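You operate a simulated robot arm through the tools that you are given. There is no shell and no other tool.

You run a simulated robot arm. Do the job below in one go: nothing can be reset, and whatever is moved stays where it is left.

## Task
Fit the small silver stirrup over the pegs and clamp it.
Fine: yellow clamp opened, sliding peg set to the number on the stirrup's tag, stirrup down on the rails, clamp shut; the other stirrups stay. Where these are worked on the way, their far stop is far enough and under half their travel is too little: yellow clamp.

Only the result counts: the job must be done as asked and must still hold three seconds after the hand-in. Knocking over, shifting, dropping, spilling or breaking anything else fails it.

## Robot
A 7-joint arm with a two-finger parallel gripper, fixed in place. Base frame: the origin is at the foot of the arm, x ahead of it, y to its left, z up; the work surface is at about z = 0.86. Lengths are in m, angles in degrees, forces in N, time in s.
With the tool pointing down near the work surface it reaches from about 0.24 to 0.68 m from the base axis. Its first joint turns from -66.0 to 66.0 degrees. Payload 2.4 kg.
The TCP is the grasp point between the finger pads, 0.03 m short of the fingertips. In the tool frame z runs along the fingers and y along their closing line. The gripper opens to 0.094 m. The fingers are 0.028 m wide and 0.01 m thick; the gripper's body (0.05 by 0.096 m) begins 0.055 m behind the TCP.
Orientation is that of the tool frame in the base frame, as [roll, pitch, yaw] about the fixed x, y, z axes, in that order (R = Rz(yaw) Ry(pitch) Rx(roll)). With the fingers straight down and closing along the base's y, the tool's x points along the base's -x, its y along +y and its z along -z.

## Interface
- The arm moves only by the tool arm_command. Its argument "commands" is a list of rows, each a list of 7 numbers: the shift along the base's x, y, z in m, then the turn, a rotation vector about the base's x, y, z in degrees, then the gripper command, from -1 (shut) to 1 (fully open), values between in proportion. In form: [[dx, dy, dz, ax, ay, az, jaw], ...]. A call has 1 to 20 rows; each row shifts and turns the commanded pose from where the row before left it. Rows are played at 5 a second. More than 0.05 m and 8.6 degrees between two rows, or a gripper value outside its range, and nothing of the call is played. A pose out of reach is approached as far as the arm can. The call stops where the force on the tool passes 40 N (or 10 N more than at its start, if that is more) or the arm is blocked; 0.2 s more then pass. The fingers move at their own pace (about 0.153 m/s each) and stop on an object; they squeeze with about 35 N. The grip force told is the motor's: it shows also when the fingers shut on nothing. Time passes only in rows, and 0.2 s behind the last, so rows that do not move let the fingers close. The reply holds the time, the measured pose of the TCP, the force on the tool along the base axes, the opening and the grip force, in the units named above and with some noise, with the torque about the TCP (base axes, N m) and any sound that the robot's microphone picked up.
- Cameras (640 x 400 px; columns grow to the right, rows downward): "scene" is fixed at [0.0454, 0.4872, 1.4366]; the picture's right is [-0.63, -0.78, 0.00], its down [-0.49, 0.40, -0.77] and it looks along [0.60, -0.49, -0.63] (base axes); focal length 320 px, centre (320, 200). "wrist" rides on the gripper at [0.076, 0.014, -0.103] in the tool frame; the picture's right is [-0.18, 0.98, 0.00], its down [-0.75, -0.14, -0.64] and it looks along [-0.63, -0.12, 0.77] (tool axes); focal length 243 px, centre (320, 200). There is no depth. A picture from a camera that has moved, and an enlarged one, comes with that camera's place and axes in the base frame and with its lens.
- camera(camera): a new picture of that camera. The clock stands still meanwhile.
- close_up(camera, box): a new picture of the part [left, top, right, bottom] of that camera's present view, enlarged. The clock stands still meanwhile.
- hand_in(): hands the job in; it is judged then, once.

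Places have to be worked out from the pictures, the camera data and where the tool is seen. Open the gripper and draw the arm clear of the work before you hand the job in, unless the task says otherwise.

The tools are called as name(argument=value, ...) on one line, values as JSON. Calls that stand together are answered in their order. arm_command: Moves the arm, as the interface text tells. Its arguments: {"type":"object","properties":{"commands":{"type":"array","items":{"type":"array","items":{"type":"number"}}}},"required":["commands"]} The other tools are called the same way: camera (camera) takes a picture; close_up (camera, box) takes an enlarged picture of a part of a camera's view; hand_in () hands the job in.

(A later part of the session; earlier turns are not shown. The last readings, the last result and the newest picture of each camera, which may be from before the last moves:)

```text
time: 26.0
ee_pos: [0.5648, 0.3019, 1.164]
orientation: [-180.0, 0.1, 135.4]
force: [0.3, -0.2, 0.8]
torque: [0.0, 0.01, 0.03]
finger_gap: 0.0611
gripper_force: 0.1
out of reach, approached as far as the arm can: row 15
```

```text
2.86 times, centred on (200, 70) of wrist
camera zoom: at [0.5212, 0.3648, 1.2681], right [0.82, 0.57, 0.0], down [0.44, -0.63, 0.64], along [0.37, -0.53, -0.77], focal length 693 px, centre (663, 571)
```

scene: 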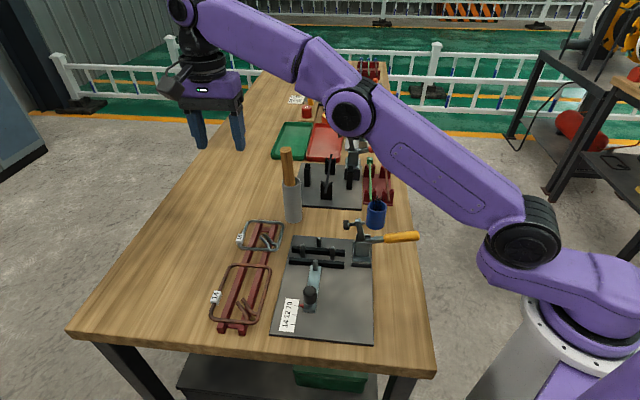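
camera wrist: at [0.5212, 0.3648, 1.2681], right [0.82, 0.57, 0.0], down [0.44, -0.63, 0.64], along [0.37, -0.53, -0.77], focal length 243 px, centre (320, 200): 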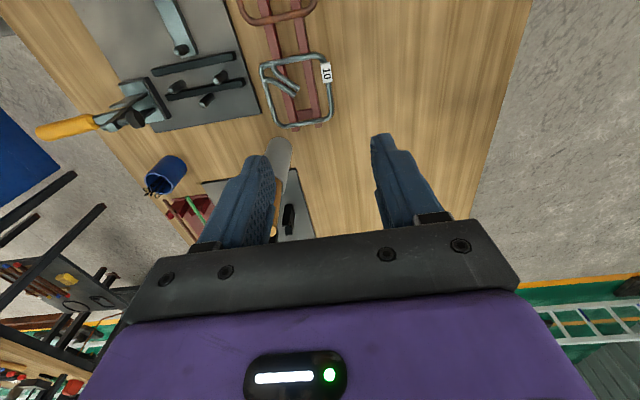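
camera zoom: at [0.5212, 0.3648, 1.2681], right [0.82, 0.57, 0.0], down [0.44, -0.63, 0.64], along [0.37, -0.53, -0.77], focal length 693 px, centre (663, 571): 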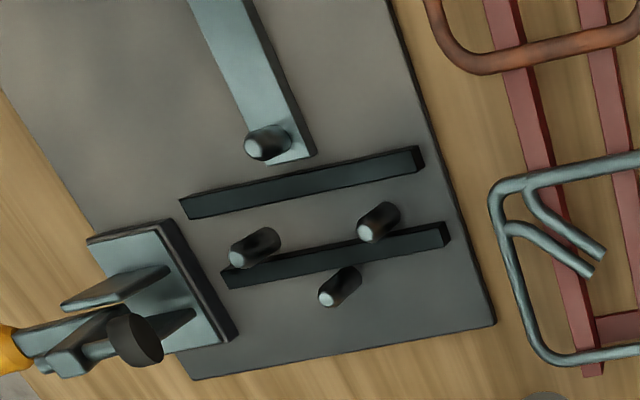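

The near-vertical view gives the stirrup's centre and pegs consistently: the loop must shift about −0.0495 m along the plate's length and +0.138 m across. The tag (about 13 × 23 mm, flat sides) on the left wire makes a good gripping spot. I'll narrow the fingers and descend part way over it.

arm_command(commands=[[0, 0, -0.04, 0, 0, 0, -0.447], [0, 0, -0.04, 0, 0, 0, -0.447], [0, 0, -0.04, 0, 0, 0, -0.447], [0, 0, -0.04, 0, 0, 0, -0.447], [0, 0, 0, 0, 0, 0, -0.447], [0, 0, 0, 0, 0, 0, -0.447]])

camera(camera="wrist")

close_up(camera="scene", box=[180, 160, 320, 280])

```text
time: 27.4
ee_pos: [0.5649, 0.3022, 1.0044]
orientation: [-180.0, 0.0, 135.4]
force: [0.5, -0.6, 0.6]
torque: [-0.01, 0.01, -0.02]
finger_gap: 0.0259
gripper_force: 0.1
```

```text
taken
camera wrist: at [0.5202, 0.3654, 1.1079], right [0.82, 0.57, 0.0], down [0.44, -0.63, 0.64], along [0.37, -0.53, -0.77], focal length 243 px, centre (320, 200)
```

wrist: 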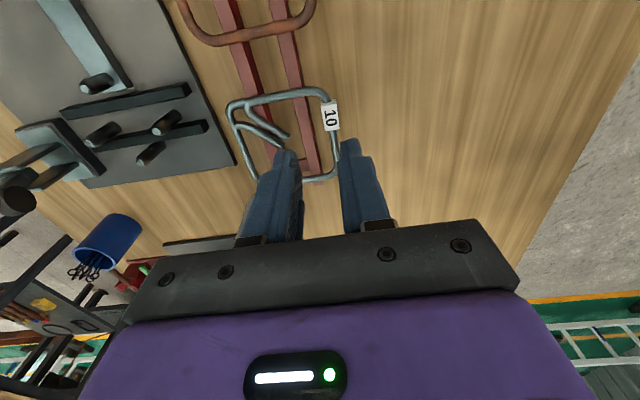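

```text
3.33 times, centred on (250, 220) of scene
camera zoom: at [0.0454, 0.4872, 1.4366], right [-0.63, -0.78, 0.0], down [-0.49, 0.4, -0.77], along [0.6, -0.49, -0.63], focal length 1067 px, centre (553, 133)
```

zoom: 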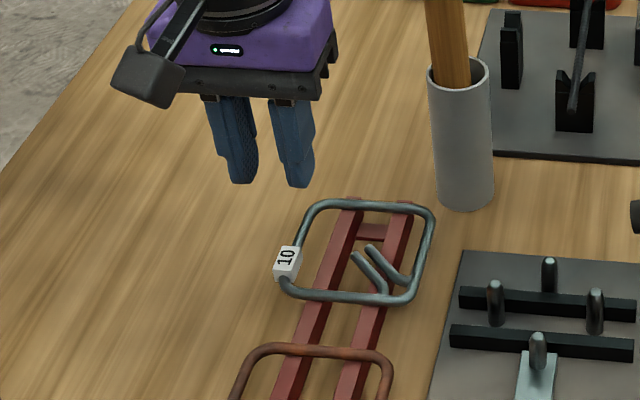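

The tag computes to about (0.574, 0.305) from here. I'll shift 0.0115 m in x and come down to z ≈ 0.945, just above the stirrup, for a final check.

arm_command(commands=[[0.0058, 0, -0.02, 0, 0, 0, -0.447], [0.0057, 0, -0.02, 0, 0, 0, -0.447], [0, 0, -0.019, 0, 0, 0, -0.447], [0, 0, 0, 0, 0, 0, -0.447], [0, 0, 0, 0, 0, 0, -0.447]])

camera(camera="wrist")

close_up(camera="wrist", box=[220, 80, 420, 220])

close_up(camera="scene", box=[215, 190, 305, 270])

```text
time: 28.6
ee_pos: [0.5771, 0.3026, 0.9457]
orientation: [-180.0, -0.1, 135.3]
force: [-0.4, 0.9, 0.5]
torque: [-0.01, 0.01, -0.02]
finger_gap: 0.0259
gripper_force: 0.0
```

```text
taken
camera wrist: at [0.5324, 0.3646, 1.0489], right [0.82, 0.57, 0.0], down [0.44, -0.63, 0.64], along [0.37, -0.53, -0.77], focal length 243 px, centre (320, 200)
```

wrist: 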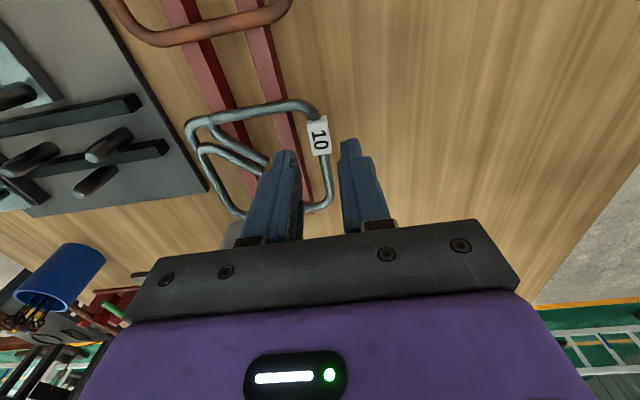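

```text
2.86 times, centred on (320, 150) of wrist
camera zoom: at [0.5324, 0.3646, 1.0489], right [0.82, 0.57, 0.0], down [0.44, -0.63, 0.64], along [0.37, -0.53, -0.77], focal length 693 px, centre (320, 343)
```

zoom: 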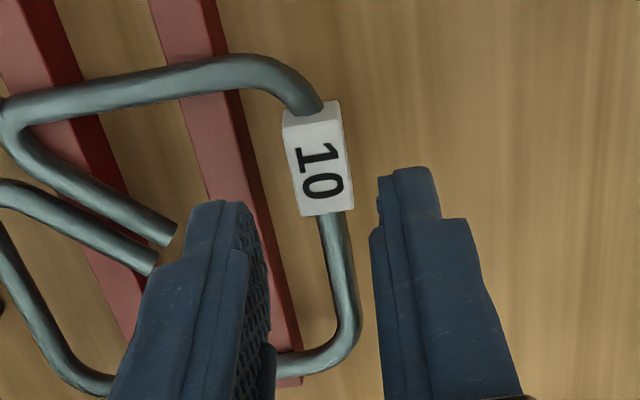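

```text
5.00 times, centred on (260, 230) of scene
camera zoom: at [0.0454, 0.4872, 1.4366], right [-0.63, -0.78, 0.0], down [-0.49, 0.4, -0.77], along [0.6, -0.49, -0.63], focal length 1601 px, centre (620, 50)
```

zoom: 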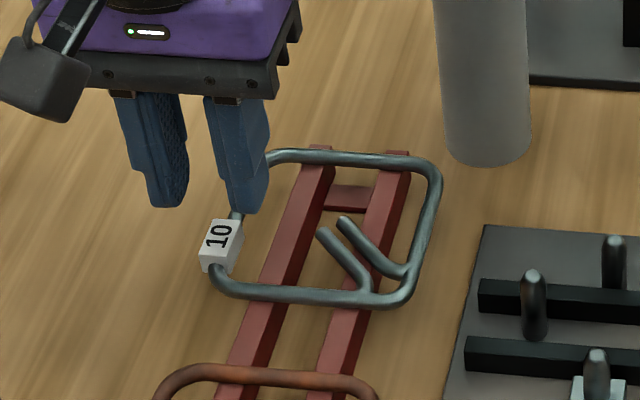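

The tag lies on the finger axis and the TCP is 4 mm farther along the wire, as intended. I'll descend 0.03 m to bring the fingers beside the tag.

arm_command(commands=[[0, 0, -0.01, 0, 0, 0, -0.447], [0, 0, -0.01, 0, 0, 0, -0.447], [0, 0, -0.0095, 0, 0, 0, -0.447], [0, 0, 0, 0, 0, 0, -0.447]])

close_up(camera="wrist", box=[220, 80, 420, 220])

close_up(camera="scene", box=[215, 190, 305, 270])

```text
time: 29.6
ee_pos: [0.5772, 0.3026, 0.9166]
orientation: [179.9, 0.1, 135.5]
force: [-0.3, 0.3, -0.1]
torque: [0.01, 0.04, 0.0]
finger_gap: 0.026
gripper_force: 0.1
```

```text
2.86 times, centred on (320, 150) of wrist
camera zoom: at [0.5325, 0.3667, 1.0189], right [0.82, 0.57, 0.0], down [0.44, -0.63, 0.64], along [0.37, -0.53, -0.77], focal length 693 px, centre (320, 343)
```

zoom: 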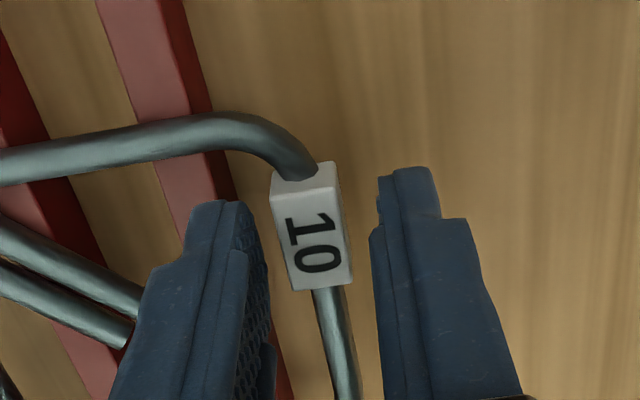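

```text
5.00 times, centred on (260, 230) of scene
camera zoom: at [0.0454, 0.4872, 1.4366], right [-0.63, -0.78, 0.0], down [-0.49, 0.4, -0.77], along [0.6, -0.49, -0.63], focal length 1601 px, centre (620, 50)
```

zoom: 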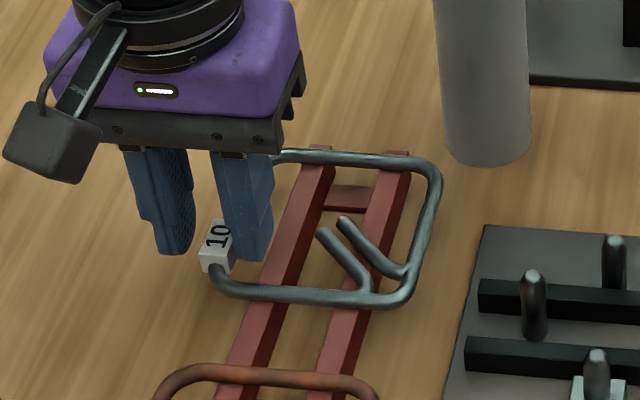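

The tag sits between both fingers with no contact. I'll close on it.

arm_command(commands=[[0, 0, 0, 0, 0, 0, -0.6], [0, 0, 0, 0, 0, 0, -0.8], [0, 0, 0, 0, 0, 0, -1], [0, 0, 0, 0, 0, 0, -1]])

close_up(camera="wrist", box=[220, 80, 420, 220])

close_up(camera="scene", box=[215, 190, 305, 270])

```text
time: 30.6
ee_pos: [0.5768, 0.3035, 0.9154]
orientation: [180.0, 0.0, 135.4]
force: [-0.6, -0.3, 0.3]
torque: [-0.04, -0.04, -0.08]
finger_gap: 0.0135
gripper_force: 34.9
```

```text
2.86 times, centred on (320, 150) of wrist
camera zoom: at [0.5325, 0.3666, 1.0189], right [0.82, 0.57, 0.0], down [0.44, -0.63, 0.64], along [0.37, -0.53, -0.77], focal length 693 px, centre (320, 343)
```

zoom: 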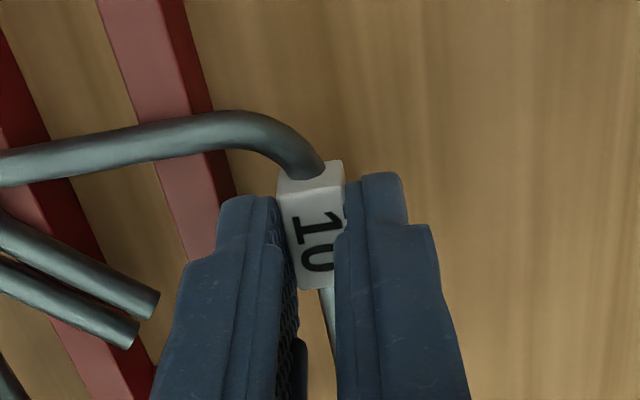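

```text
5.00 times, centred on (260, 230) of scene
camera zoom: at [0.0454, 0.4872, 1.4366], right [-0.63, -0.78, 0.0], down [-0.49, 0.4, -0.77], along [0.6, -0.49, -0.63], focal length 1601 px, centre (620, 50)
```

zoom: 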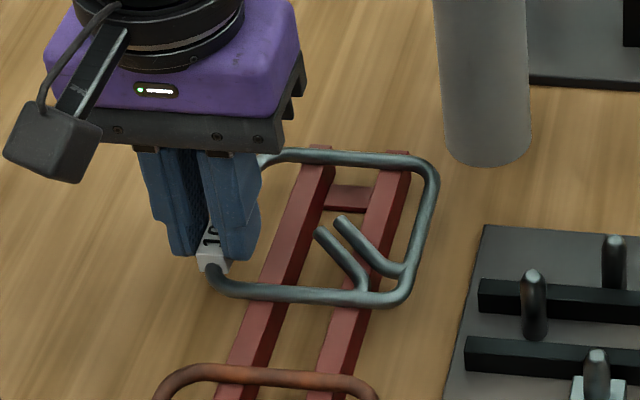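

The fingers hold the tag at a 0.0135 m gap with 35 N. I'll lift gently and check that the loop stays level.

arm_command(commands=[[0, 0, 0.005, 0, 0, 0, -1], [0, 0, 0.01, 0, 0, 0, -1], [0, 0, 0.015, 0, 0, 0, -1], [0, 0, 0.02, 0, 0, 0, -1], [0, 0, 0, 0, 0, 0, -1]])

close_up(camera="scene", box=[205, 170, 315, 270])

camera(camera="wrist")

```text
time: 31.8
ee_pos: [0.5762, 0.3033, 0.968]
orientation: [180.0, 0.1, 135.5]
force: [-0.6, 0.1, -0.7]
torque: [0.03, 0.02, 0.04]
finger_gap: 0.0
gripper_force: 32.8
```

```text
4.00 times, centred on (260, 220) of scene
camera zoom: at [0.0454, 0.4872, 1.4366], right [-0.63, -0.78, 0.0], down [-0.49, 0.4, -0.77], along [0.6, -0.49, -0.63], focal length 1281 px, centre (560, 120)
```

zoom: 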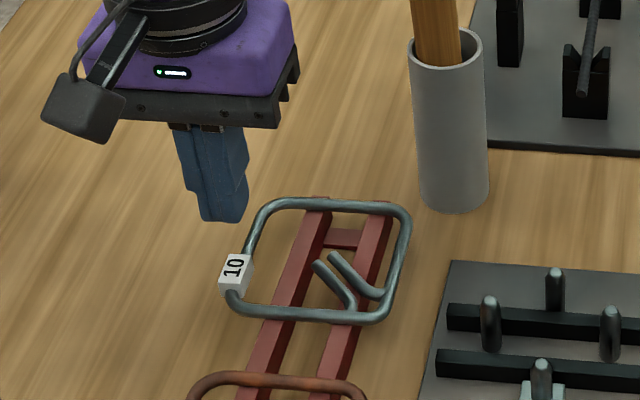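

```text
taken
camera wrist: at [0.5313, 0.3656, 1.0709], right [0.82, 0.57, 0.0], down [0.44, -0.63, 0.64], along [0.37, -0.53, -0.77], focal length 243 px, centre (320, 200)
```

wrist: 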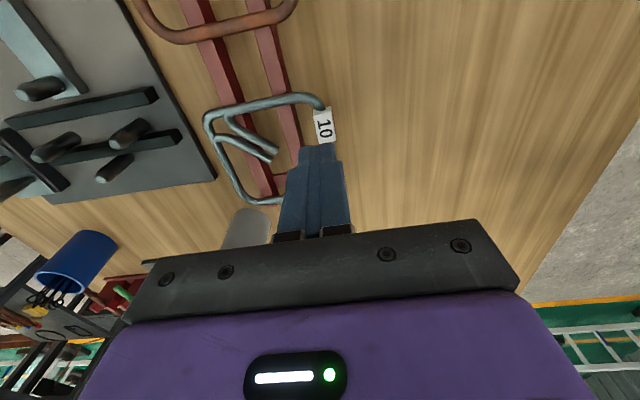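

The grip slipped off because only the finger ends touched; the stirrup still rests on the rack. I'll reopen to 0.024 m, shift slightly outward and grip about 10 mm deeper.

arm_command(commands=[[0.001, 0.001, 0, 0, 0, 0, -0.489], [0, 0, 0, 0, 0, 0, -0.489], [0, 0, -0.015, 0, 0, 0, -0.489], [0, 0, -0.015, 0, 0, 0, -0.489], [0, 0, -0.012, 0, 0, 0, -0.489], [0, 0, 0, 0, 0, 0, -0.489]])

close_up(camera="wrist", box=[220, 80, 420, 220])

close_up(camera="scene", box=[215, 190, 305, 270])

```text
time: 33.2
ee_pos: [0.5784, 0.3042, 0.9259]
orientation: [180.0, -0.1, 135.5]
force: [0.0, -0.3, -0.1]
torque: [0.01, 0.02, -0.02]
finger_gap: 0.0244
gripper_force: 0.0
```

```text
2.86 times, centred on (320, 150) of wrist
camera zoom: at [0.5336, 0.3672, 1.0295], right [0.82, 0.57, 0.0], down [0.44, -0.63, 0.64], along [0.37, -0.53, -0.77], focal length 693 px, centre (320, 343)
```

zoom: 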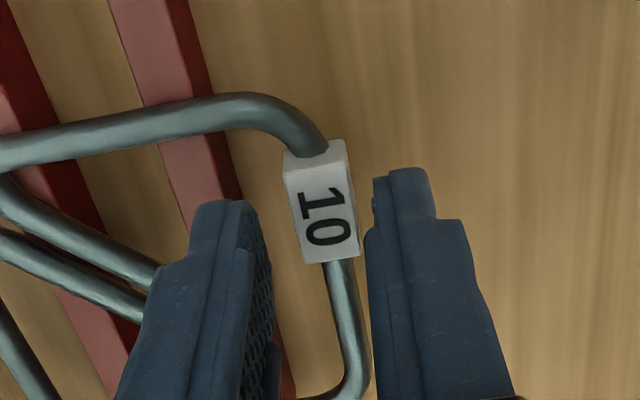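

```text
5.00 times, centred on (260, 230) of scene
camera zoom: at [0.0454, 0.4872, 1.4366], right [-0.63, -0.78, 0.0], down [-0.49, 0.4, -0.77], along [0.6, -0.49, -0.63], focal length 1601 px, centre (620, 50)
```

zoom: 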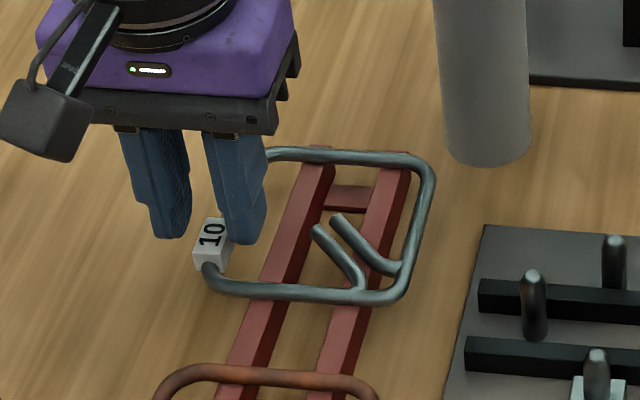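

The tag is centred between the fingers. I'll descend another 0.02 m and close.

arm_command(commands=[[0, 0, -0.01, 0, 0, 0, -0.489], [0, 0, -0.01, 0, 0, 0, -0.489], [0, 0, 0, 0, 0, 0, -0.489], [0, 0, 0, 0, 0, 0, -0.6], [0, 0, 0, 0, 0, 0, -0.8], [0, 0, 0, 0, 0, 0, -1], [0, 0, 0, 0, 0, 0, -1]])

close_up(camera="wrist", box=[220, 80, 420, 220])

close_up(camera="scene", box=[215, 190, 305, 270])

```text
time: 34.3
ee_pos: [0.5777, 0.3027, 0.9094]
orientation: [-179.9, 0.0, 135.4]
force: [0.6, 0.0, 2.7]
torque: [-0.08, -0.03, 0.03]
finger_gap: 0.0136
gripper_force: 3.9
stopped in row 5: the force on the tool passed its limit at 43 N (the readings are from after the stop); the commanded pose is now the measured one
```

```text
2.86 times, centred on (320, 150) of wrist
camera zoom: at [0.5337, 0.3662, 1.0126], right [0.82, 0.57, 0.0], down [0.44, -0.63, 0.64], along [0.36, -0.53, -0.77], focal length 693 px, centre (320, 343)
```

zoom: 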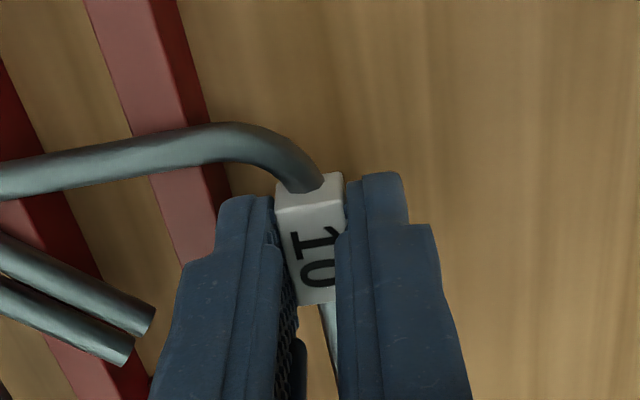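

```text
5.00 times, centred on (260, 230) of scene
camera zoom: at [0.0454, 0.4872, 1.4366], right [-0.63, -0.78, 0.0], down [-0.49, 0.4, -0.77], along [0.6, -0.49, -0.63], focal length 1601 px, centre (620, 50)
```

zoom: 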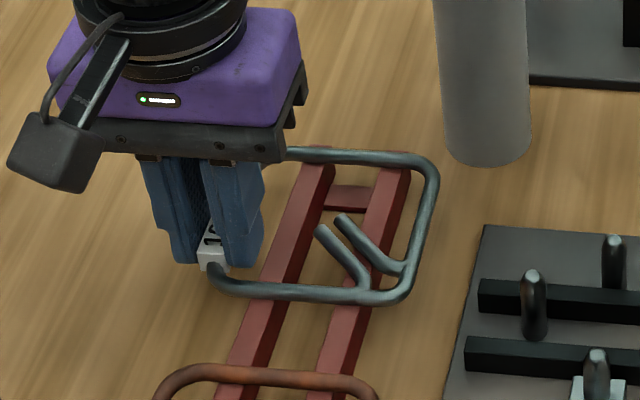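

Closing tripped the force limit, and the TCP is at z ≈ 0.909, about 7 mm deeper than the first attempt. The tag is between the pads, so I'll finish closing at this height and read the grip.

arm_command(commands=[[0, 0, 0, 0, 0, 0, -1], [0, 0, 0, 0, 0, 0, -1], [0, 0, 0, 0, 0, 0, -1]])

close_up(camera="wrist", box=[220, 80, 420, 220])

```text
time: 35.1
ee_pos: [0.5768, 0.3025, 0.9092]
orientation: [-179.9, -0.1, 135.4]
force: [0.9, -0.7, 4.1]
torque: [-0.12, -0.14, 0.13]
finger_gap: 0.0137
gripper_force: 34.9
```

```text
2.86 times, centred on (320, 150) of wrist
camera zoom: at [0.5337, 0.3662, 1.0126], right [0.82, 0.57, 0.0], down [0.44, -0.63, 0.64], along [0.36, -0.53, -0.77], focal length 693 px, centre (320, 343)
```

zoom: 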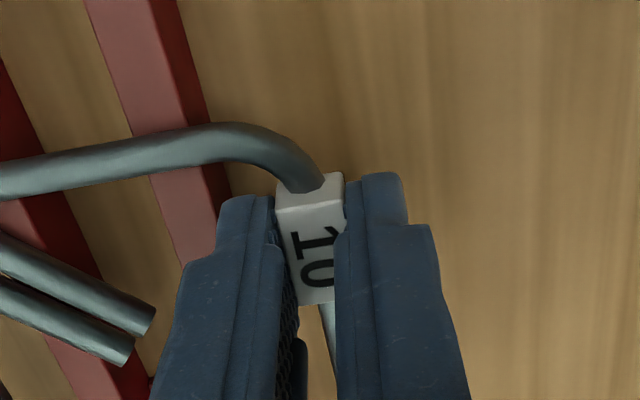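

The grip reads 35 N at a 0.0137 m gap. I'll lift slowly by a few millimetres and check that the loop comes along.

arm_command(commands=[[0, 0, 0.003, 0, 0, 0, -1], [0, 0, 0.003, 0, 0, 0, -1], [0, 0, 0.004, 0, 0, 0, -1], [0, 0, 0, 0, 0, 0, -1]])

close_up(camera="scene", box=[215, 190, 305, 270])

close_up(camera="wrist", box=[180, 60, 420, 220])

```text
time: 36.1
ee_pos: [0.5774, 0.3041, 0.9196]
orientation: [-179.7, 0.0, 135.3]
force: [0.6, -0.3, -2.0]
torque: [0.1, -0.03, 0.02]
finger_gap: 0.0135
gripper_force: 35.3
```

```text
5.00 times, centred on (260, 230) of scene
camera zoom: at [0.0455, 0.4872, 1.4366], right [-0.63, -0.78, 0.0], down [-0.49, 0.4, -0.77], along [0.6, -0.49, -0.63], focal length 1601 px, centre (620, 50)
```

zoom: 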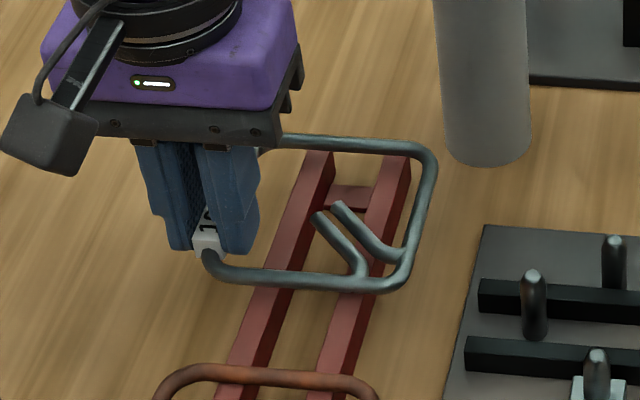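

```text
2.50 times, centred on (300, 140) of wrist
camera zoom: at [0.5335, 0.367, 1.0223], right [0.82, 0.57, 0.0], down [0.44, -0.63, 0.64], along [0.36, -0.53, -0.77], focal length 606 px, centre (370, 350)
```

zoom: 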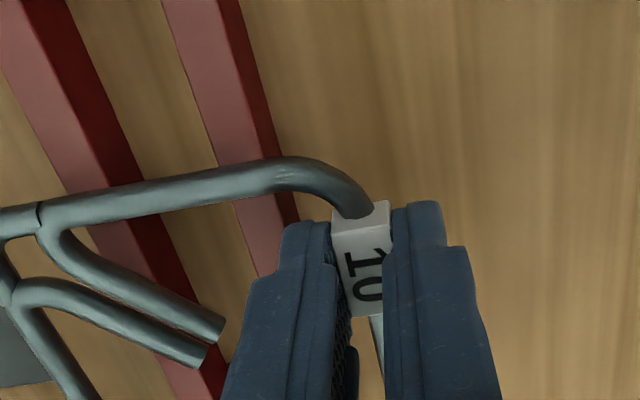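

The loop is lifting level with the gripper, at about 2 N of weight. I'll raise it further, shift it back along the rack direction to clear the cup, then carry it across toward the plate.

arm_command(commands=[[0, 0, 0.008, 0, 0, 0, -1], [0, 0, 0.01, 0, 0, 0, -1], [0, 0, 0.012, 0, 0, 0, -1], [0, 0, 0.012, 0, 0, 0, -1], [0, 0, 0.012, 0, 0, 0, -1], [0, 0, 0.008, 0, 0, 0, -1], [0, 0, 0, 0, 0, 0, -1]])

camera(camera="scene")

close_up(camera="scene", box=[205, 170, 315, 270])

```text
time: 37.7
ee_pos: [0.5775, 0.3032, 0.9797]
orientation: [-179.6, 0.0, 135.4]
force: [0.2, 0.9, -2.4]
torque: [0.05, -0.05, 0.02]
finger_gap: 0.0133
gripper_force: 35.2
```

```text
taken
```

scene: 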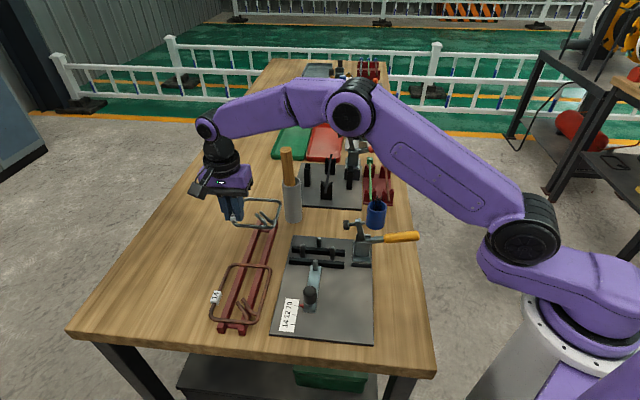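

```text
4.00 times, centred on (260, 220) of scene
camera zoom: at [0.0455, 0.4872, 1.4366], right [-0.63, -0.78, 0.0], down [-0.49, 0.4, -0.77], along [0.6, -0.49, -0.63], focal length 1281 px, centre (560, 120)
```

zoom: 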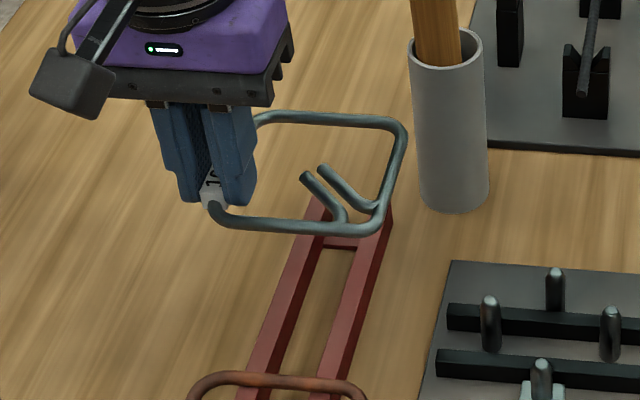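

The stirrup hangs level and secure at z ≈ 0.98. I'll shift it back 0.05 m along the rack direction, then 0.12 m across toward the pegs.

arm_command(commands=[[-0.009, 0.009, 0, 0, 0, 0, -1], [-0.009, 0.009, 0, 0, 0, 0, -1], [-0.009, 0.009, 0, 0, 0, 0, -1], [-0.008, 0.008, 0, 0, 0, 0, -1], [-0.01, -0.01, 0, 0, 0, 0, -1], [-0.012, -0.012, 0, 0, 0, 0, -1], [-0.012, -0.012, 0, 0, 0, 0, -1], [-0.012, -0.012, 0, 0, 0, 0, -1], [-0.012, -0.012, 0, 0, 0, 0, -1], [-0.01, -0.01, 0, 0, 0, 0, -1], [-0.008, -0.008, -0.005, 0, 0, 0, -1], [-0.004, -0.004, -0.005, 0, 0, 0, -1], [0, 0, 0, 0, 0, 0, -1], [0, 0, 0, 0, 0, 0, -1]])

camera(camera="scene")

close_up(camera="scene", box=[265, 190, 385, 290])

camera(camera="wrist")

```text
time: 40.7
ee_pos: [0.4636, 0.258, 0.9714]
orientation: [-179.7, 0.0, 135.3]
force: [-0.6, -0.7, -2.2]
torque: [0.09, -0.06, 0.0]
finger_gap: 0.0134
gripper_force: 35.0
```

```text
taken
```

scene: 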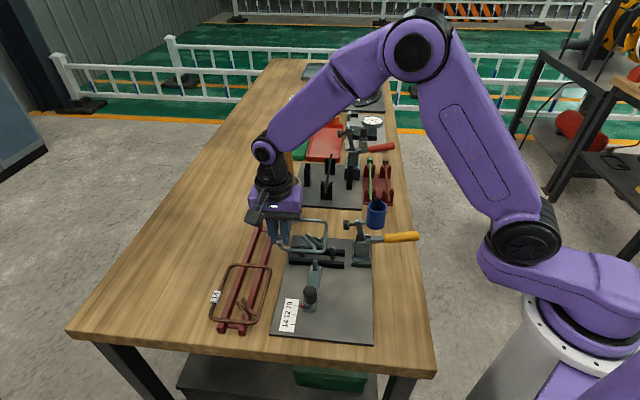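

```text
4.00 times, centred on (325, 240) of scene
camera zoom: at [0.0455, 0.4872, 1.4366], right [-0.63, -0.78, 0.0], down [-0.49, 0.4, -0.77], along [0.6, -0.49, -0.63], focal length 1281 px, centre (300, 40)
```

zoom: 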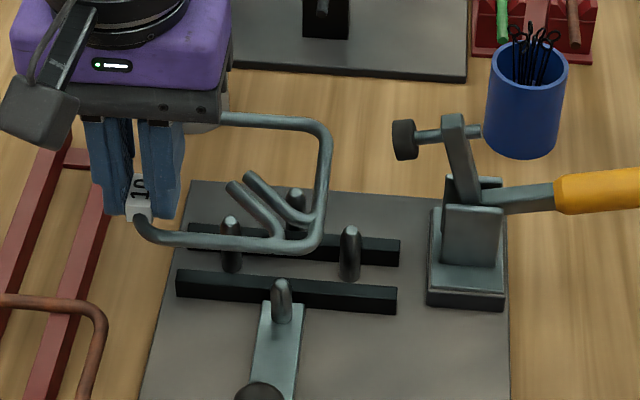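

```text
taken
camera wrist: at [0.4189, 0.321, 1.0747], right [0.82, 0.57, 0.0], down [0.44, -0.63, 0.64], along [0.36, -0.53, -0.77], focal length 243 px, centre (320, 200)
```

wrist: 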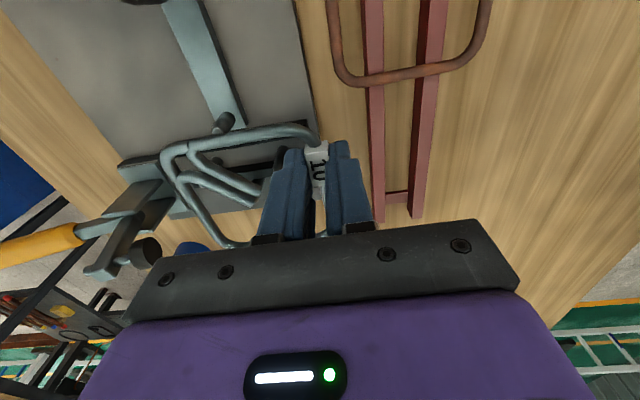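

From the scene view the loop's centre needs another +0.027 m across and about −0.0025 m along to match the pegs. I'll lower it first to stay under the raised clamp pad, then move over and stop just above the peg tops to compare at equal height.

arm_command(commands=[[0, 0, -0.01, 0, 0, 0, -1], [0, 0, -0.011, 0, 0, 0, -1], [-0.007, -0.0058, 0, 0, 0, 0, -1], [-0.007, -0.0058, 0, 0, 0, 0, -1], [-0.0071, -0.0059, 0, 0, 0, 0, -1], [0, 0, -0.008, 0, 0, 0, -1], [0, 0, 0, 0, 0, 0, -1], [0, 0, 0, 0, 0, 0, -1]])

close_up(camera="scene", box=[270, 200, 370, 290])

close_up(camera="wrist", box=[140, 80, 380, 260])

```text
time: 42.5
ee_pos: [0.4409, 0.2386, 0.9415]
orientation: [-179.7, 0.1, 135.4]
force: [-0.1, -0.5, -2.1]
torque: [0.11, -0.03, -0.01]
finger_gap: 0.0132
gripper_force: 35.1
```

```text
4.44 times, centred on (320, 245) of scene
camera zoom: at [0.0455, 0.4872, 1.4366], right [-0.63, -0.78, 0.0], down [-0.49, 0.4, -0.77], along [0.6, -0.49, -0.63], focal length 1423 px, centre (320, 0)
```

zoom: 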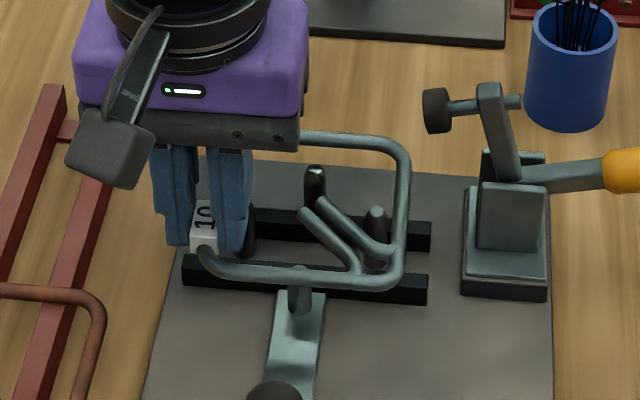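

```text
2.22 times, centred on (260, 170) of wrist
camera zoom: at [0.3967, 0.3028, 1.0453], right [0.82, 0.57, 0.0], down [0.44, -0.63, 0.64], along [0.36, -0.53, -0.77], focal length 539 px, centre (453, 267)
```

zoom: 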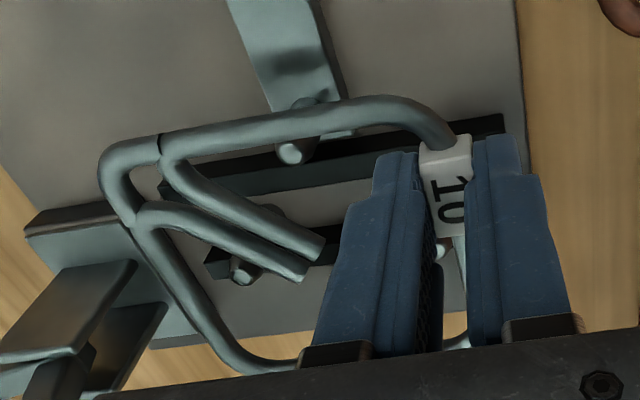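

At peg-top height the loop is within about 1 mm of centred: near wire 12.6 mm outside S, far wire 11.3 mm beyond P2, and the sides 13 mm and 11 mm off P1 and P3. I'll make a 1 mm correction and lower slowly over the pegs.

arm_command(commands=[[0.0012, 0.0002, -0.002, 0, 0, 0, -1], [0, 0, -0.004, 0, 0, 0, -1], [0, 0, -0.004, 0, 0, 0, -1], [0, 0, -0.004, 0, 0, 0, -1], [0, 0, -0.004, 0, 0, 0, -1], [0, 0, 0, 0, 0, 0, -1]])

close_up(camera="scene", box=[270, 200, 370, 290])

close_up(camera="wrist", box=[140, 80, 380, 260])

```text
time: 43.9
ee_pos: [0.4424, 0.2398, 0.9242]
orientation: [-179.7, -0.1, 135.4]
force: [0.8, -0.5, -2.1]
torque: [0.12, -0.02, -0.03]
finger_gap: 0.0136
gripper_force: 34.5
```

```text
4.44 times, centred on (320, 245) of scene
camera zoom: at [0.0455, 0.4872, 1.4366], right [-0.63, -0.78, 0.0], down [-0.49, 0.4, -0.77], along [0.6, -0.49, -0.63], focal length 1423 px, centre (320, 0)
```

zoom: 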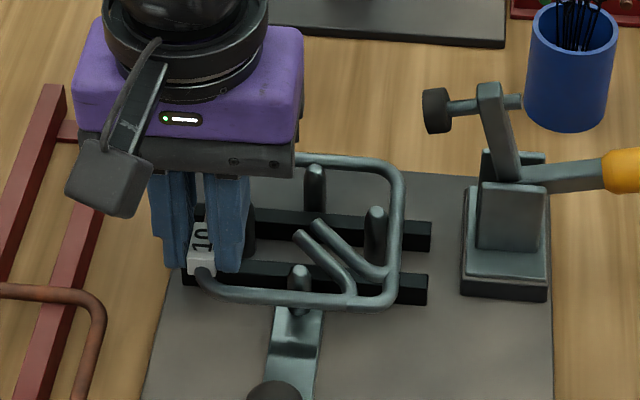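

```text
2.22 times, centred on (260, 170) of wrist
camera zoom: at [0.3991, 0.3037, 1.0277], right [0.82, 0.57, 0.0], down [0.44, -0.63, 0.64], along [0.36, -0.53, -0.77], focal length 539 px, centre (453, 267)
```

zoom: 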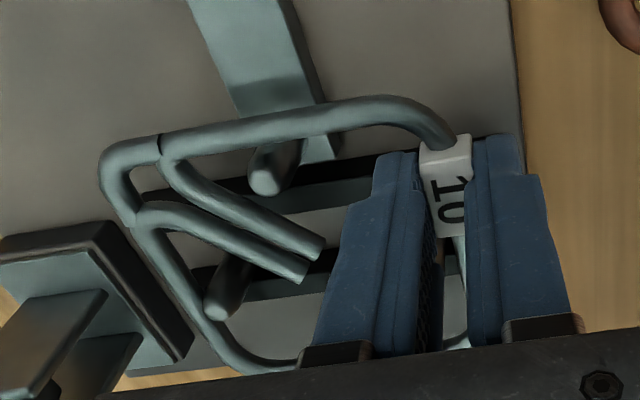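

All pegs are inside the loop with no side force. I'll continue down slowly until contact or the fingertips near the rail.

arm_command(commands=[[0, 0, -0.003, 0, 0, 0, -1], [0, 0, -0.003, 0, 0, 0, -1], [0, 0, -0.002, 0, 0, 0, -1], [0, 0, 0, 0, 0, 0, -1]])

close_up(camera="scene", box=[270, 200, 370, 290])

close_up(camera="wrist", box=[140, 80, 380, 260])

```text
time: 44.9
ee_pos: [0.4429, 0.2406, 0.9164]
orientation: [-179.7, 0.0, 135.4]
force: [-0.2, -0.2, -1.6]
torque: [0.1, -0.05, -0.01]
finger_gap: 0.0134
gripper_force: 35.1
```

```text
4.44 times, centred on (320, 245) of scene
camera zoom: at [0.0455, 0.4872, 1.4366], right [-0.63, -0.78, 0.0], down [-0.49, 0.4, -0.77], along [0.6, -0.49, -0.63], focal length 1423 px, centre (320, 0)
```

zoom: 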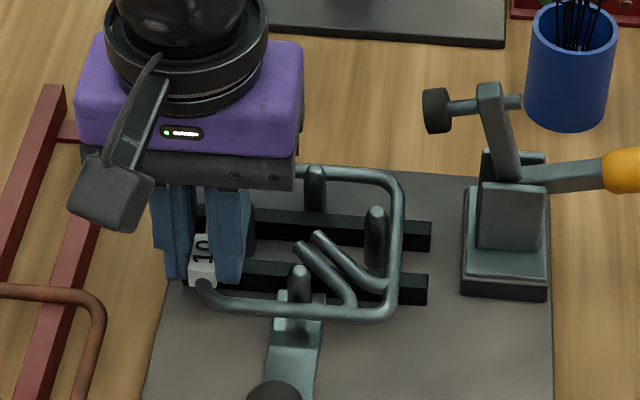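

```text
2.22 times, centred on (260, 170) of wrist
camera zoom: at [0.3989, 0.304, 1.0196], right [0.82, 0.57, 0.0], down [0.44, -0.63, 0.64], along [0.36, -0.53, -0.77], focal length 539 px, centre (453, 267)
```

zoom: 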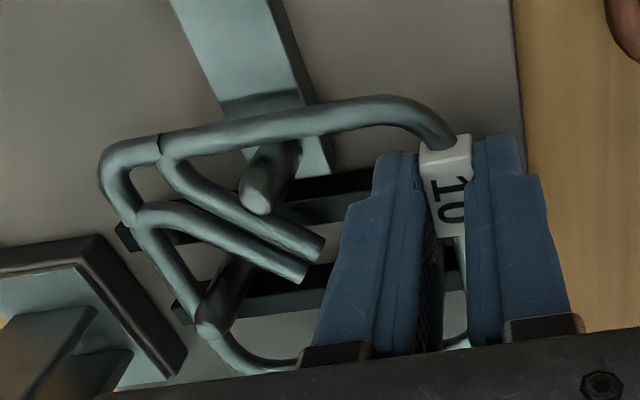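

There's still no contact. I'll lower in 1.5 mm steps until the force shows the rails.

arm_command(commands=[[0, 0, -0.0015, 0, 0, 0, -1], [0, 0, -0.0015, 0, 0, 0, -1], [0, 0, -0.0015, 0, 0, 0, -1], [0, 0, 0, 0, 0, 0, -1]])

```text
time: 45.9
ee_pos: [0.4425, 0.2396, 0.9121]
orientation: [-179.8, -0.1, 135.3]
force: [-0.2, -1.0, 0.5]
torque: [0.05, -0.05, -0.05]
finger_gap: 0.0135
gripper_force: 35.5
```

The vertical force went from −2 N to about +0.5 N, so something is starting to carry the stirrup's weight. I'll take one more small step and look.

arm_command(commands=[[0, 0, -0.0015, 0, 0, 0, -1], [0, 0, 0, 0, 0, 0, -1]])

close_up(camera="scene", box=[280, 220, 360, 290])

close_up(camera="wrist", box=[140, 80, 380, 260])

```text
time: 46.5
ee_pos: [0.4425, 0.2414, 0.9117]
orientation: [-179.9, 0.0, 135.4]
force: [-8.2, -8.4, 39.5]
torque: [-0.16, -0.14, 0.01]
finger_gap: 0.0135
gripper_force: 34.9
```

```text
5.71 times, centred on (320, 255) of scene
camera zoom: at [0.0446, 0.4867, 1.4368], right [-0.63, -0.78, 0.0], down [-0.49, 0.4, -0.77], along [0.6, -0.48, -0.63], focal length 1830 px, centre (320, -114)
```

zoom: 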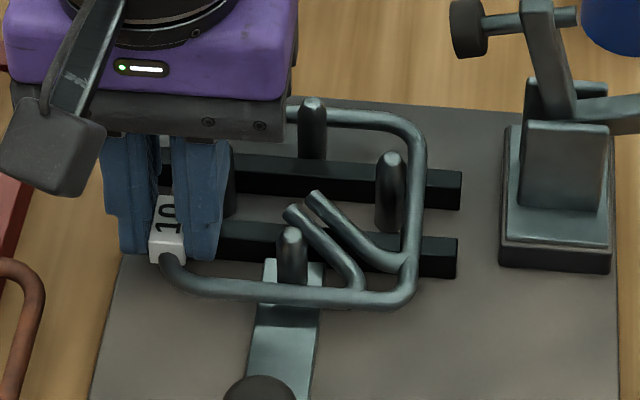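

```text
2.22 times, centred on (260, 170) of wrist
camera zoom: at [0.3983, 0.3044, 1.0151], right [0.82, 0.57, 0.0], down [0.44, -0.63, 0.64], along [0.37, -0.53, -0.77], focal length 539 px, centre (453, 267)
```

zoom: 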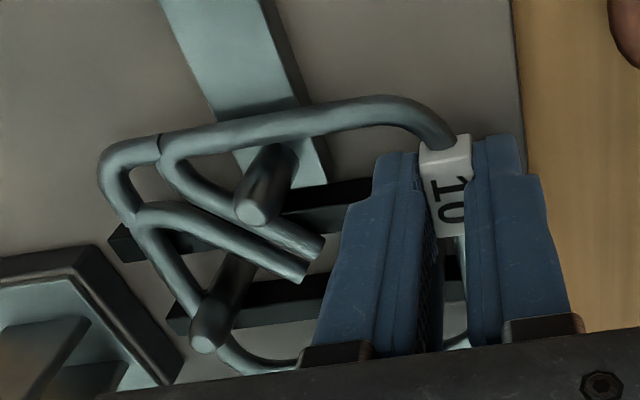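

The reading of 39.5 N means the fingertips are on the rail, and the loop is only a few millimetres above it. I'll ease up 1 mm and open gently so it drops onto the rails.

arm_command(commands=[[0, 0, 0.0015, 0, 0, 0, -1], [0, 0, 0, 0, 0, 0, -1], [0, 0, 0, 0, 0, 0, -0.65], [0, 0, 0, 0, 0, 0, -0.489], [0, 0, 0, 0, 0, 0, -0.489]])

close_up(camera="scene", box=[280, 220, 360, 290])

close_up(camera="wrist", box=[140, 80, 380, 260])

```text
time: 47.7
ee_pos: [0.4422, 0.2396, 0.9109]
orientation: [-179.6, -0.1, 135.3]
force: [-7.7, -11.9, 17.9]
torque: [-0.34, -0.05, -0.18]
finger_gap: 0.0158
gripper_force: 0.1
```

```text
5.71 times, centred on (320, 255) of scene
camera zoom: at [0.045, 0.4867, 1.4368], right [-0.63, -0.78, 0.0], down [-0.49, 0.4, -0.77], along [0.6, -0.48, -0.63], focal length 1830 px, centre (320, -114)
```

zoom: 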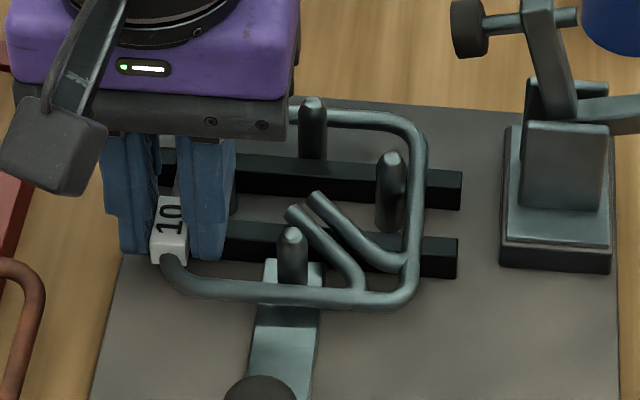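

```text
2.22 times, centred on (260, 170) of wrist
camera zoom: at [0.3982, 0.3039, 1.0153], right [0.82, 0.57, -0.01], down [0.44, -0.63, 0.64], along [0.36, -0.53, -0.77], focal length 539 px, centre (453, 267)
```

zoom: 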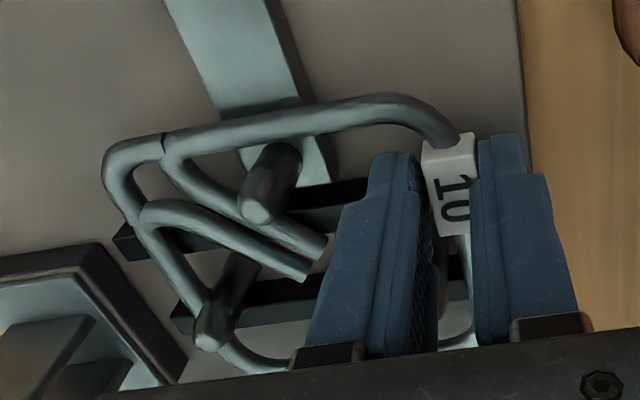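

The fingers are still pressing on the rail (18 N) and have only opened to 0.0158 m. I'll lift 3 mm to take off the pressure, then open further.

arm_command(commands=[[0, 0, 0.0015, 0, 0, 0, -0.6], [0, 0, 0.0015, 0, 0, 0, -0.489], [0, 0, 0, 0, 0, 0, -0.489], [0, 0, 0, 0, 0, 0, -0.489]])

close_up(camera="scene", box=[280, 220, 360, 290])

close_up(camera="wrist", box=[140, 80, 380, 260])

```text
time: 48.7
ee_pos: [0.4418, 0.2403, 0.9141]
orientation: [-179.7, 0.0, 135.4]
force: [-0.6, -0.5, 0.5]
torque: [-0.04, -0.01, -0.02]
finger_gap: 0.0241
gripper_force: 0.1
```

```text
5.71 times, centred on (320, 255) of scene
camera zoom: at [0.0454, 0.4872, 1.4366], right [-0.63, -0.78, 0.0], down [-0.49, 0.4, -0.77], along [0.6, -0.49, -0.63], focal length 1830 px, centre (320, -114)
```

zoom: 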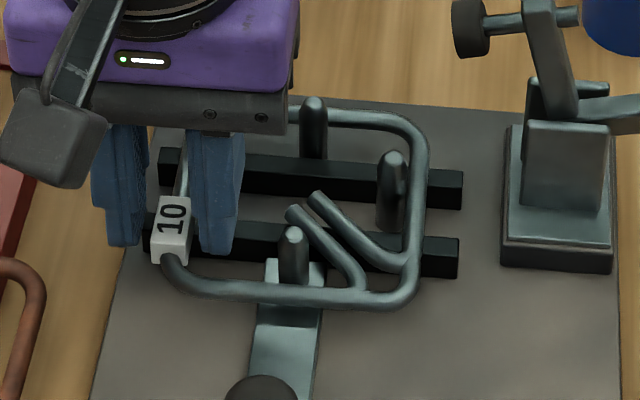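

```text
2.22 times, centred on (260, 170) of wrist
camera zoom: at [0.3985, 0.3042, 1.0185], right [0.82, 0.57, 0.0], down [0.44, -0.63, 0.64], along [0.36, -0.53, -0.77], focal length 539 px, centre (453, 267)
```

zoom: 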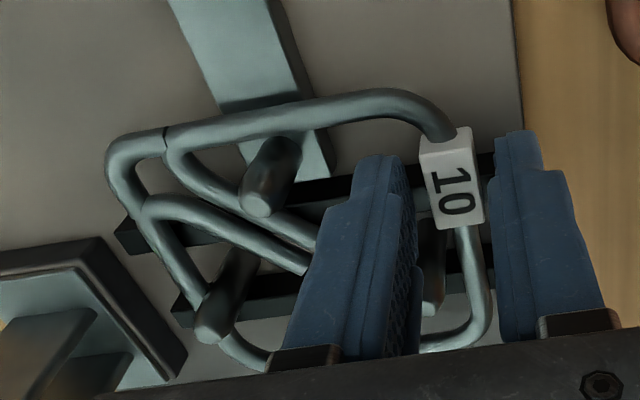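

The stirrup is released and the fingers are free on both sides. I'll lift straight up and inspect how it sits.

arm_command(commands=[[0, 0, 0.01, 0, 0, 0, -0.489], [0, 0, 0.02, 0, 0, 0, -0.489], [0, 0, 0.04, 0, 0, 0, -0.489], [0, 0, 0.04, 0, 0, 0, -0.489], [0, 0, 0.03, 0, 0, 0, -0.489], [0, 0, 0.0, 0, 0, 0, -0.489]])

close_up(camera="scene", box=[280, 220, 360, 290])

camera(camera="wrist")

camera(camera="scene")

```text
time: 50.1
ee_pos: [0.4435, 0.2416, 1.0534]
orientation: [-179.7, 0.1, 135.4]
force: [0.4, -0.7, -0.5]
torque: [-0.02, -0.01, 0.0]
finger_gap: 0.0242
gripper_force: 0.1
```

```text
5.71 times, centred on (320, 255) of scene
camera zoom: at [0.0454, 0.4872, 1.4366], right [-0.63, -0.78, 0.0], down [-0.49, 0.4, -0.77], along [0.6, -0.49, -0.63], focal length 1830 px, centre (320, -114)
```

zoom: 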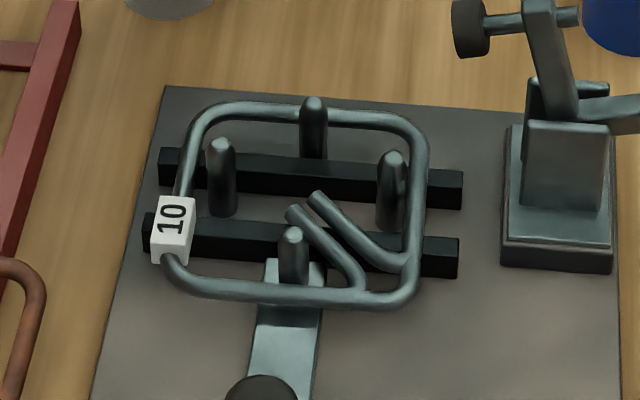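

```text
taken
camera wrist: at [0.3991, 0.3053, 1.1561], right [0.82, 0.57, -0.01], down [0.44, -0.63, 0.64], along [0.36, -0.53, -0.77], focal length 243 px, centre (320, 200)
```

wrist: 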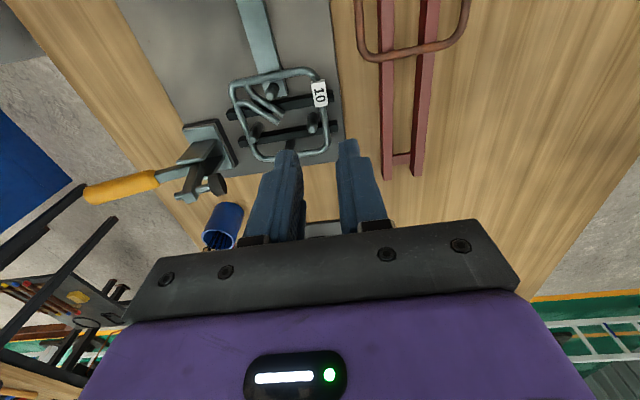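

```text
taken
```

scene: 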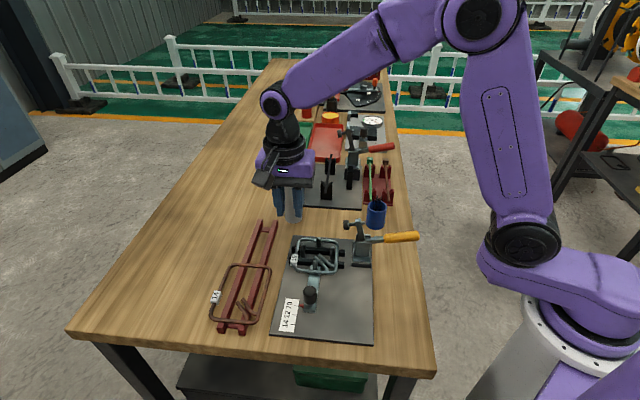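

The loop sits over all four pegs. I'll enlarge the wrist view to triangulate whether it is fully down on the rails.

close_up(camera="wrist", box=[215, 55, 350, 175])

close_up(camera="scene", box=[295, 230, 345, 275])

```text
3.33 times, centred on (282, 115) of wrist
camera zoom: at [0.3991, 0.3053, 1.1561], right [0.82, 0.57, -0.01], down [0.44, -0.63, 0.64], along [0.36, -0.53, -0.77], focal length 809 px, centre (445, 483)
```

zoom: 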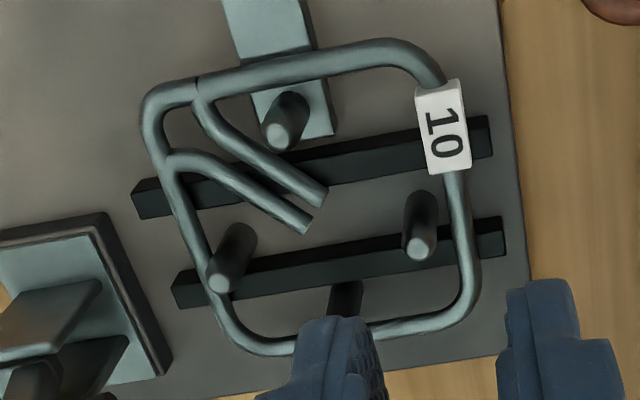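

```text
8.89 times, centred on (320, 252) of scene
camera zoom: at [0.0454, 0.4872, 1.4366], right [-0.63, -0.78, 0.0], down [-0.49, 0.4, -0.77], along [0.6, -0.49, -0.63], focal length 2846 px, centre (320, -267)
```

zoom: 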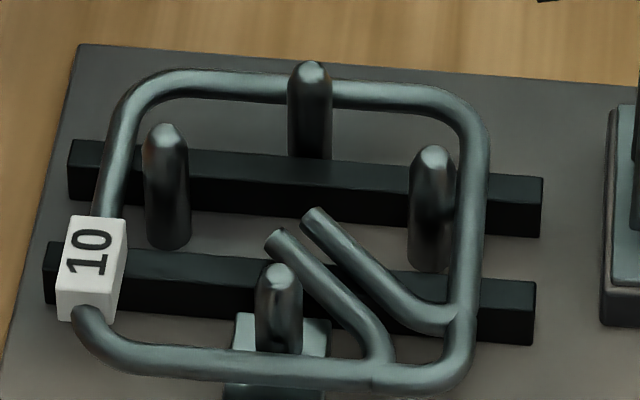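

Triangulation puts the loop's wire at z ≈ 0.885, matching wire resting on the rails, with all pegs inside. Next I'll go to the clamp handle: rise, turn the gripper back +90° and hover above where I released it (0.305, 0.042).

arm_command(commands=[[0, 0, 0.03, 0, 0, 0, 0.3], [0, 0, 0.03, 0, 0, 6.43, 0.3], [-0.0107, -0.0154, 0, 0, 0, 6.43, 0.3], [-0.0107, -0.0154, 0, 0, 0, 6.43, 0.3], [-0.0107, -0.0154, 0, 0, 0, 6.43, 0.3], [-0.0107, -0.0154, 0, 0, 0, 6.43, 0.3], [-0.0107, -0.0154, 0, 0, 0, 6.43, 0.3], [-0.0107, -0.0154, 0, 0, 0, 6.43, 0.3], [-0.0107, -0.0154, 0, 0, 0, 6.43, 0.3], [-0.0107, -0.0154, 0, 0, 0, 6.43, 0.3], [-0.0107, -0.0154, 0, 0, 0, 6.43, 0.3], [-0.0107, -0.0154, 0, 0, 0, 6.43, 0.3], [-0.0107, -0.0154, 0, 0, 0, 6.43, 0.3], [-0.0107, -0.0154, 0, 0, 0, 6.43, 0.3], [-0.0101, -0.0148, 0, 0, 0, 6.4, 0.3], [0, 0, 0, 0, 0, 0, 0.3]])

camera(camera="wrist")

close_up(camera="scene", box=[270, 180, 430, 300])

```text
time: 53.5
ee_pos: [0.3064, 0.0393, 1.1144]
orientation: [-179.8, 0.1, -134.5]
force: [0.5, 0.3, -1.2]
torque: [0.01, -0.01, -0.01]
finger_gap: 0.0612
gripper_force: 0.0
```

```text
taken
camera wrist: at [0.2421, -0.004, 1.2184], right [-0.57, 0.82, 0.0], down [0.63, 0.44, 0.64], along [0.53, 0.36, -0.77], focal length 243 px, centre (320, 200)
```

wrist: 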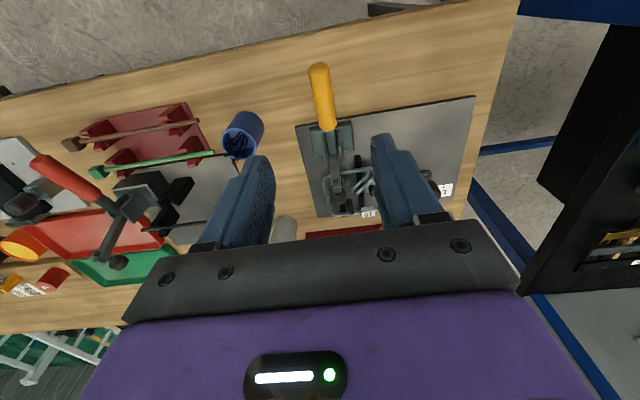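

```text
3.33 times, centred on (350, 240) of scene
camera zoom: at [0.0454, 0.4872, 1.4366], right [-0.63, -0.78, 0.0], down [-0.49, 0.4, -0.77], along [0.6, -0.49, -0.63], focal length 1067 px, centre (220, 67)
```

zoom: 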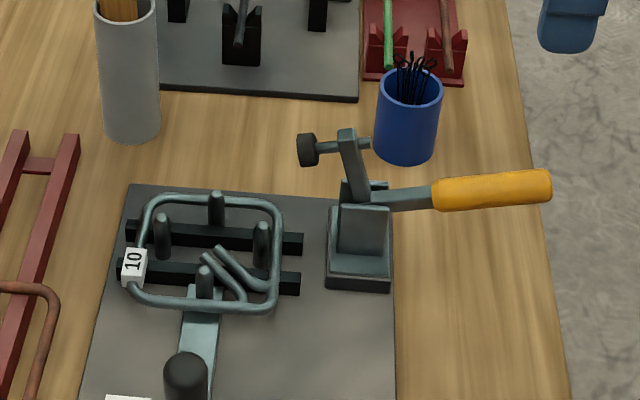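

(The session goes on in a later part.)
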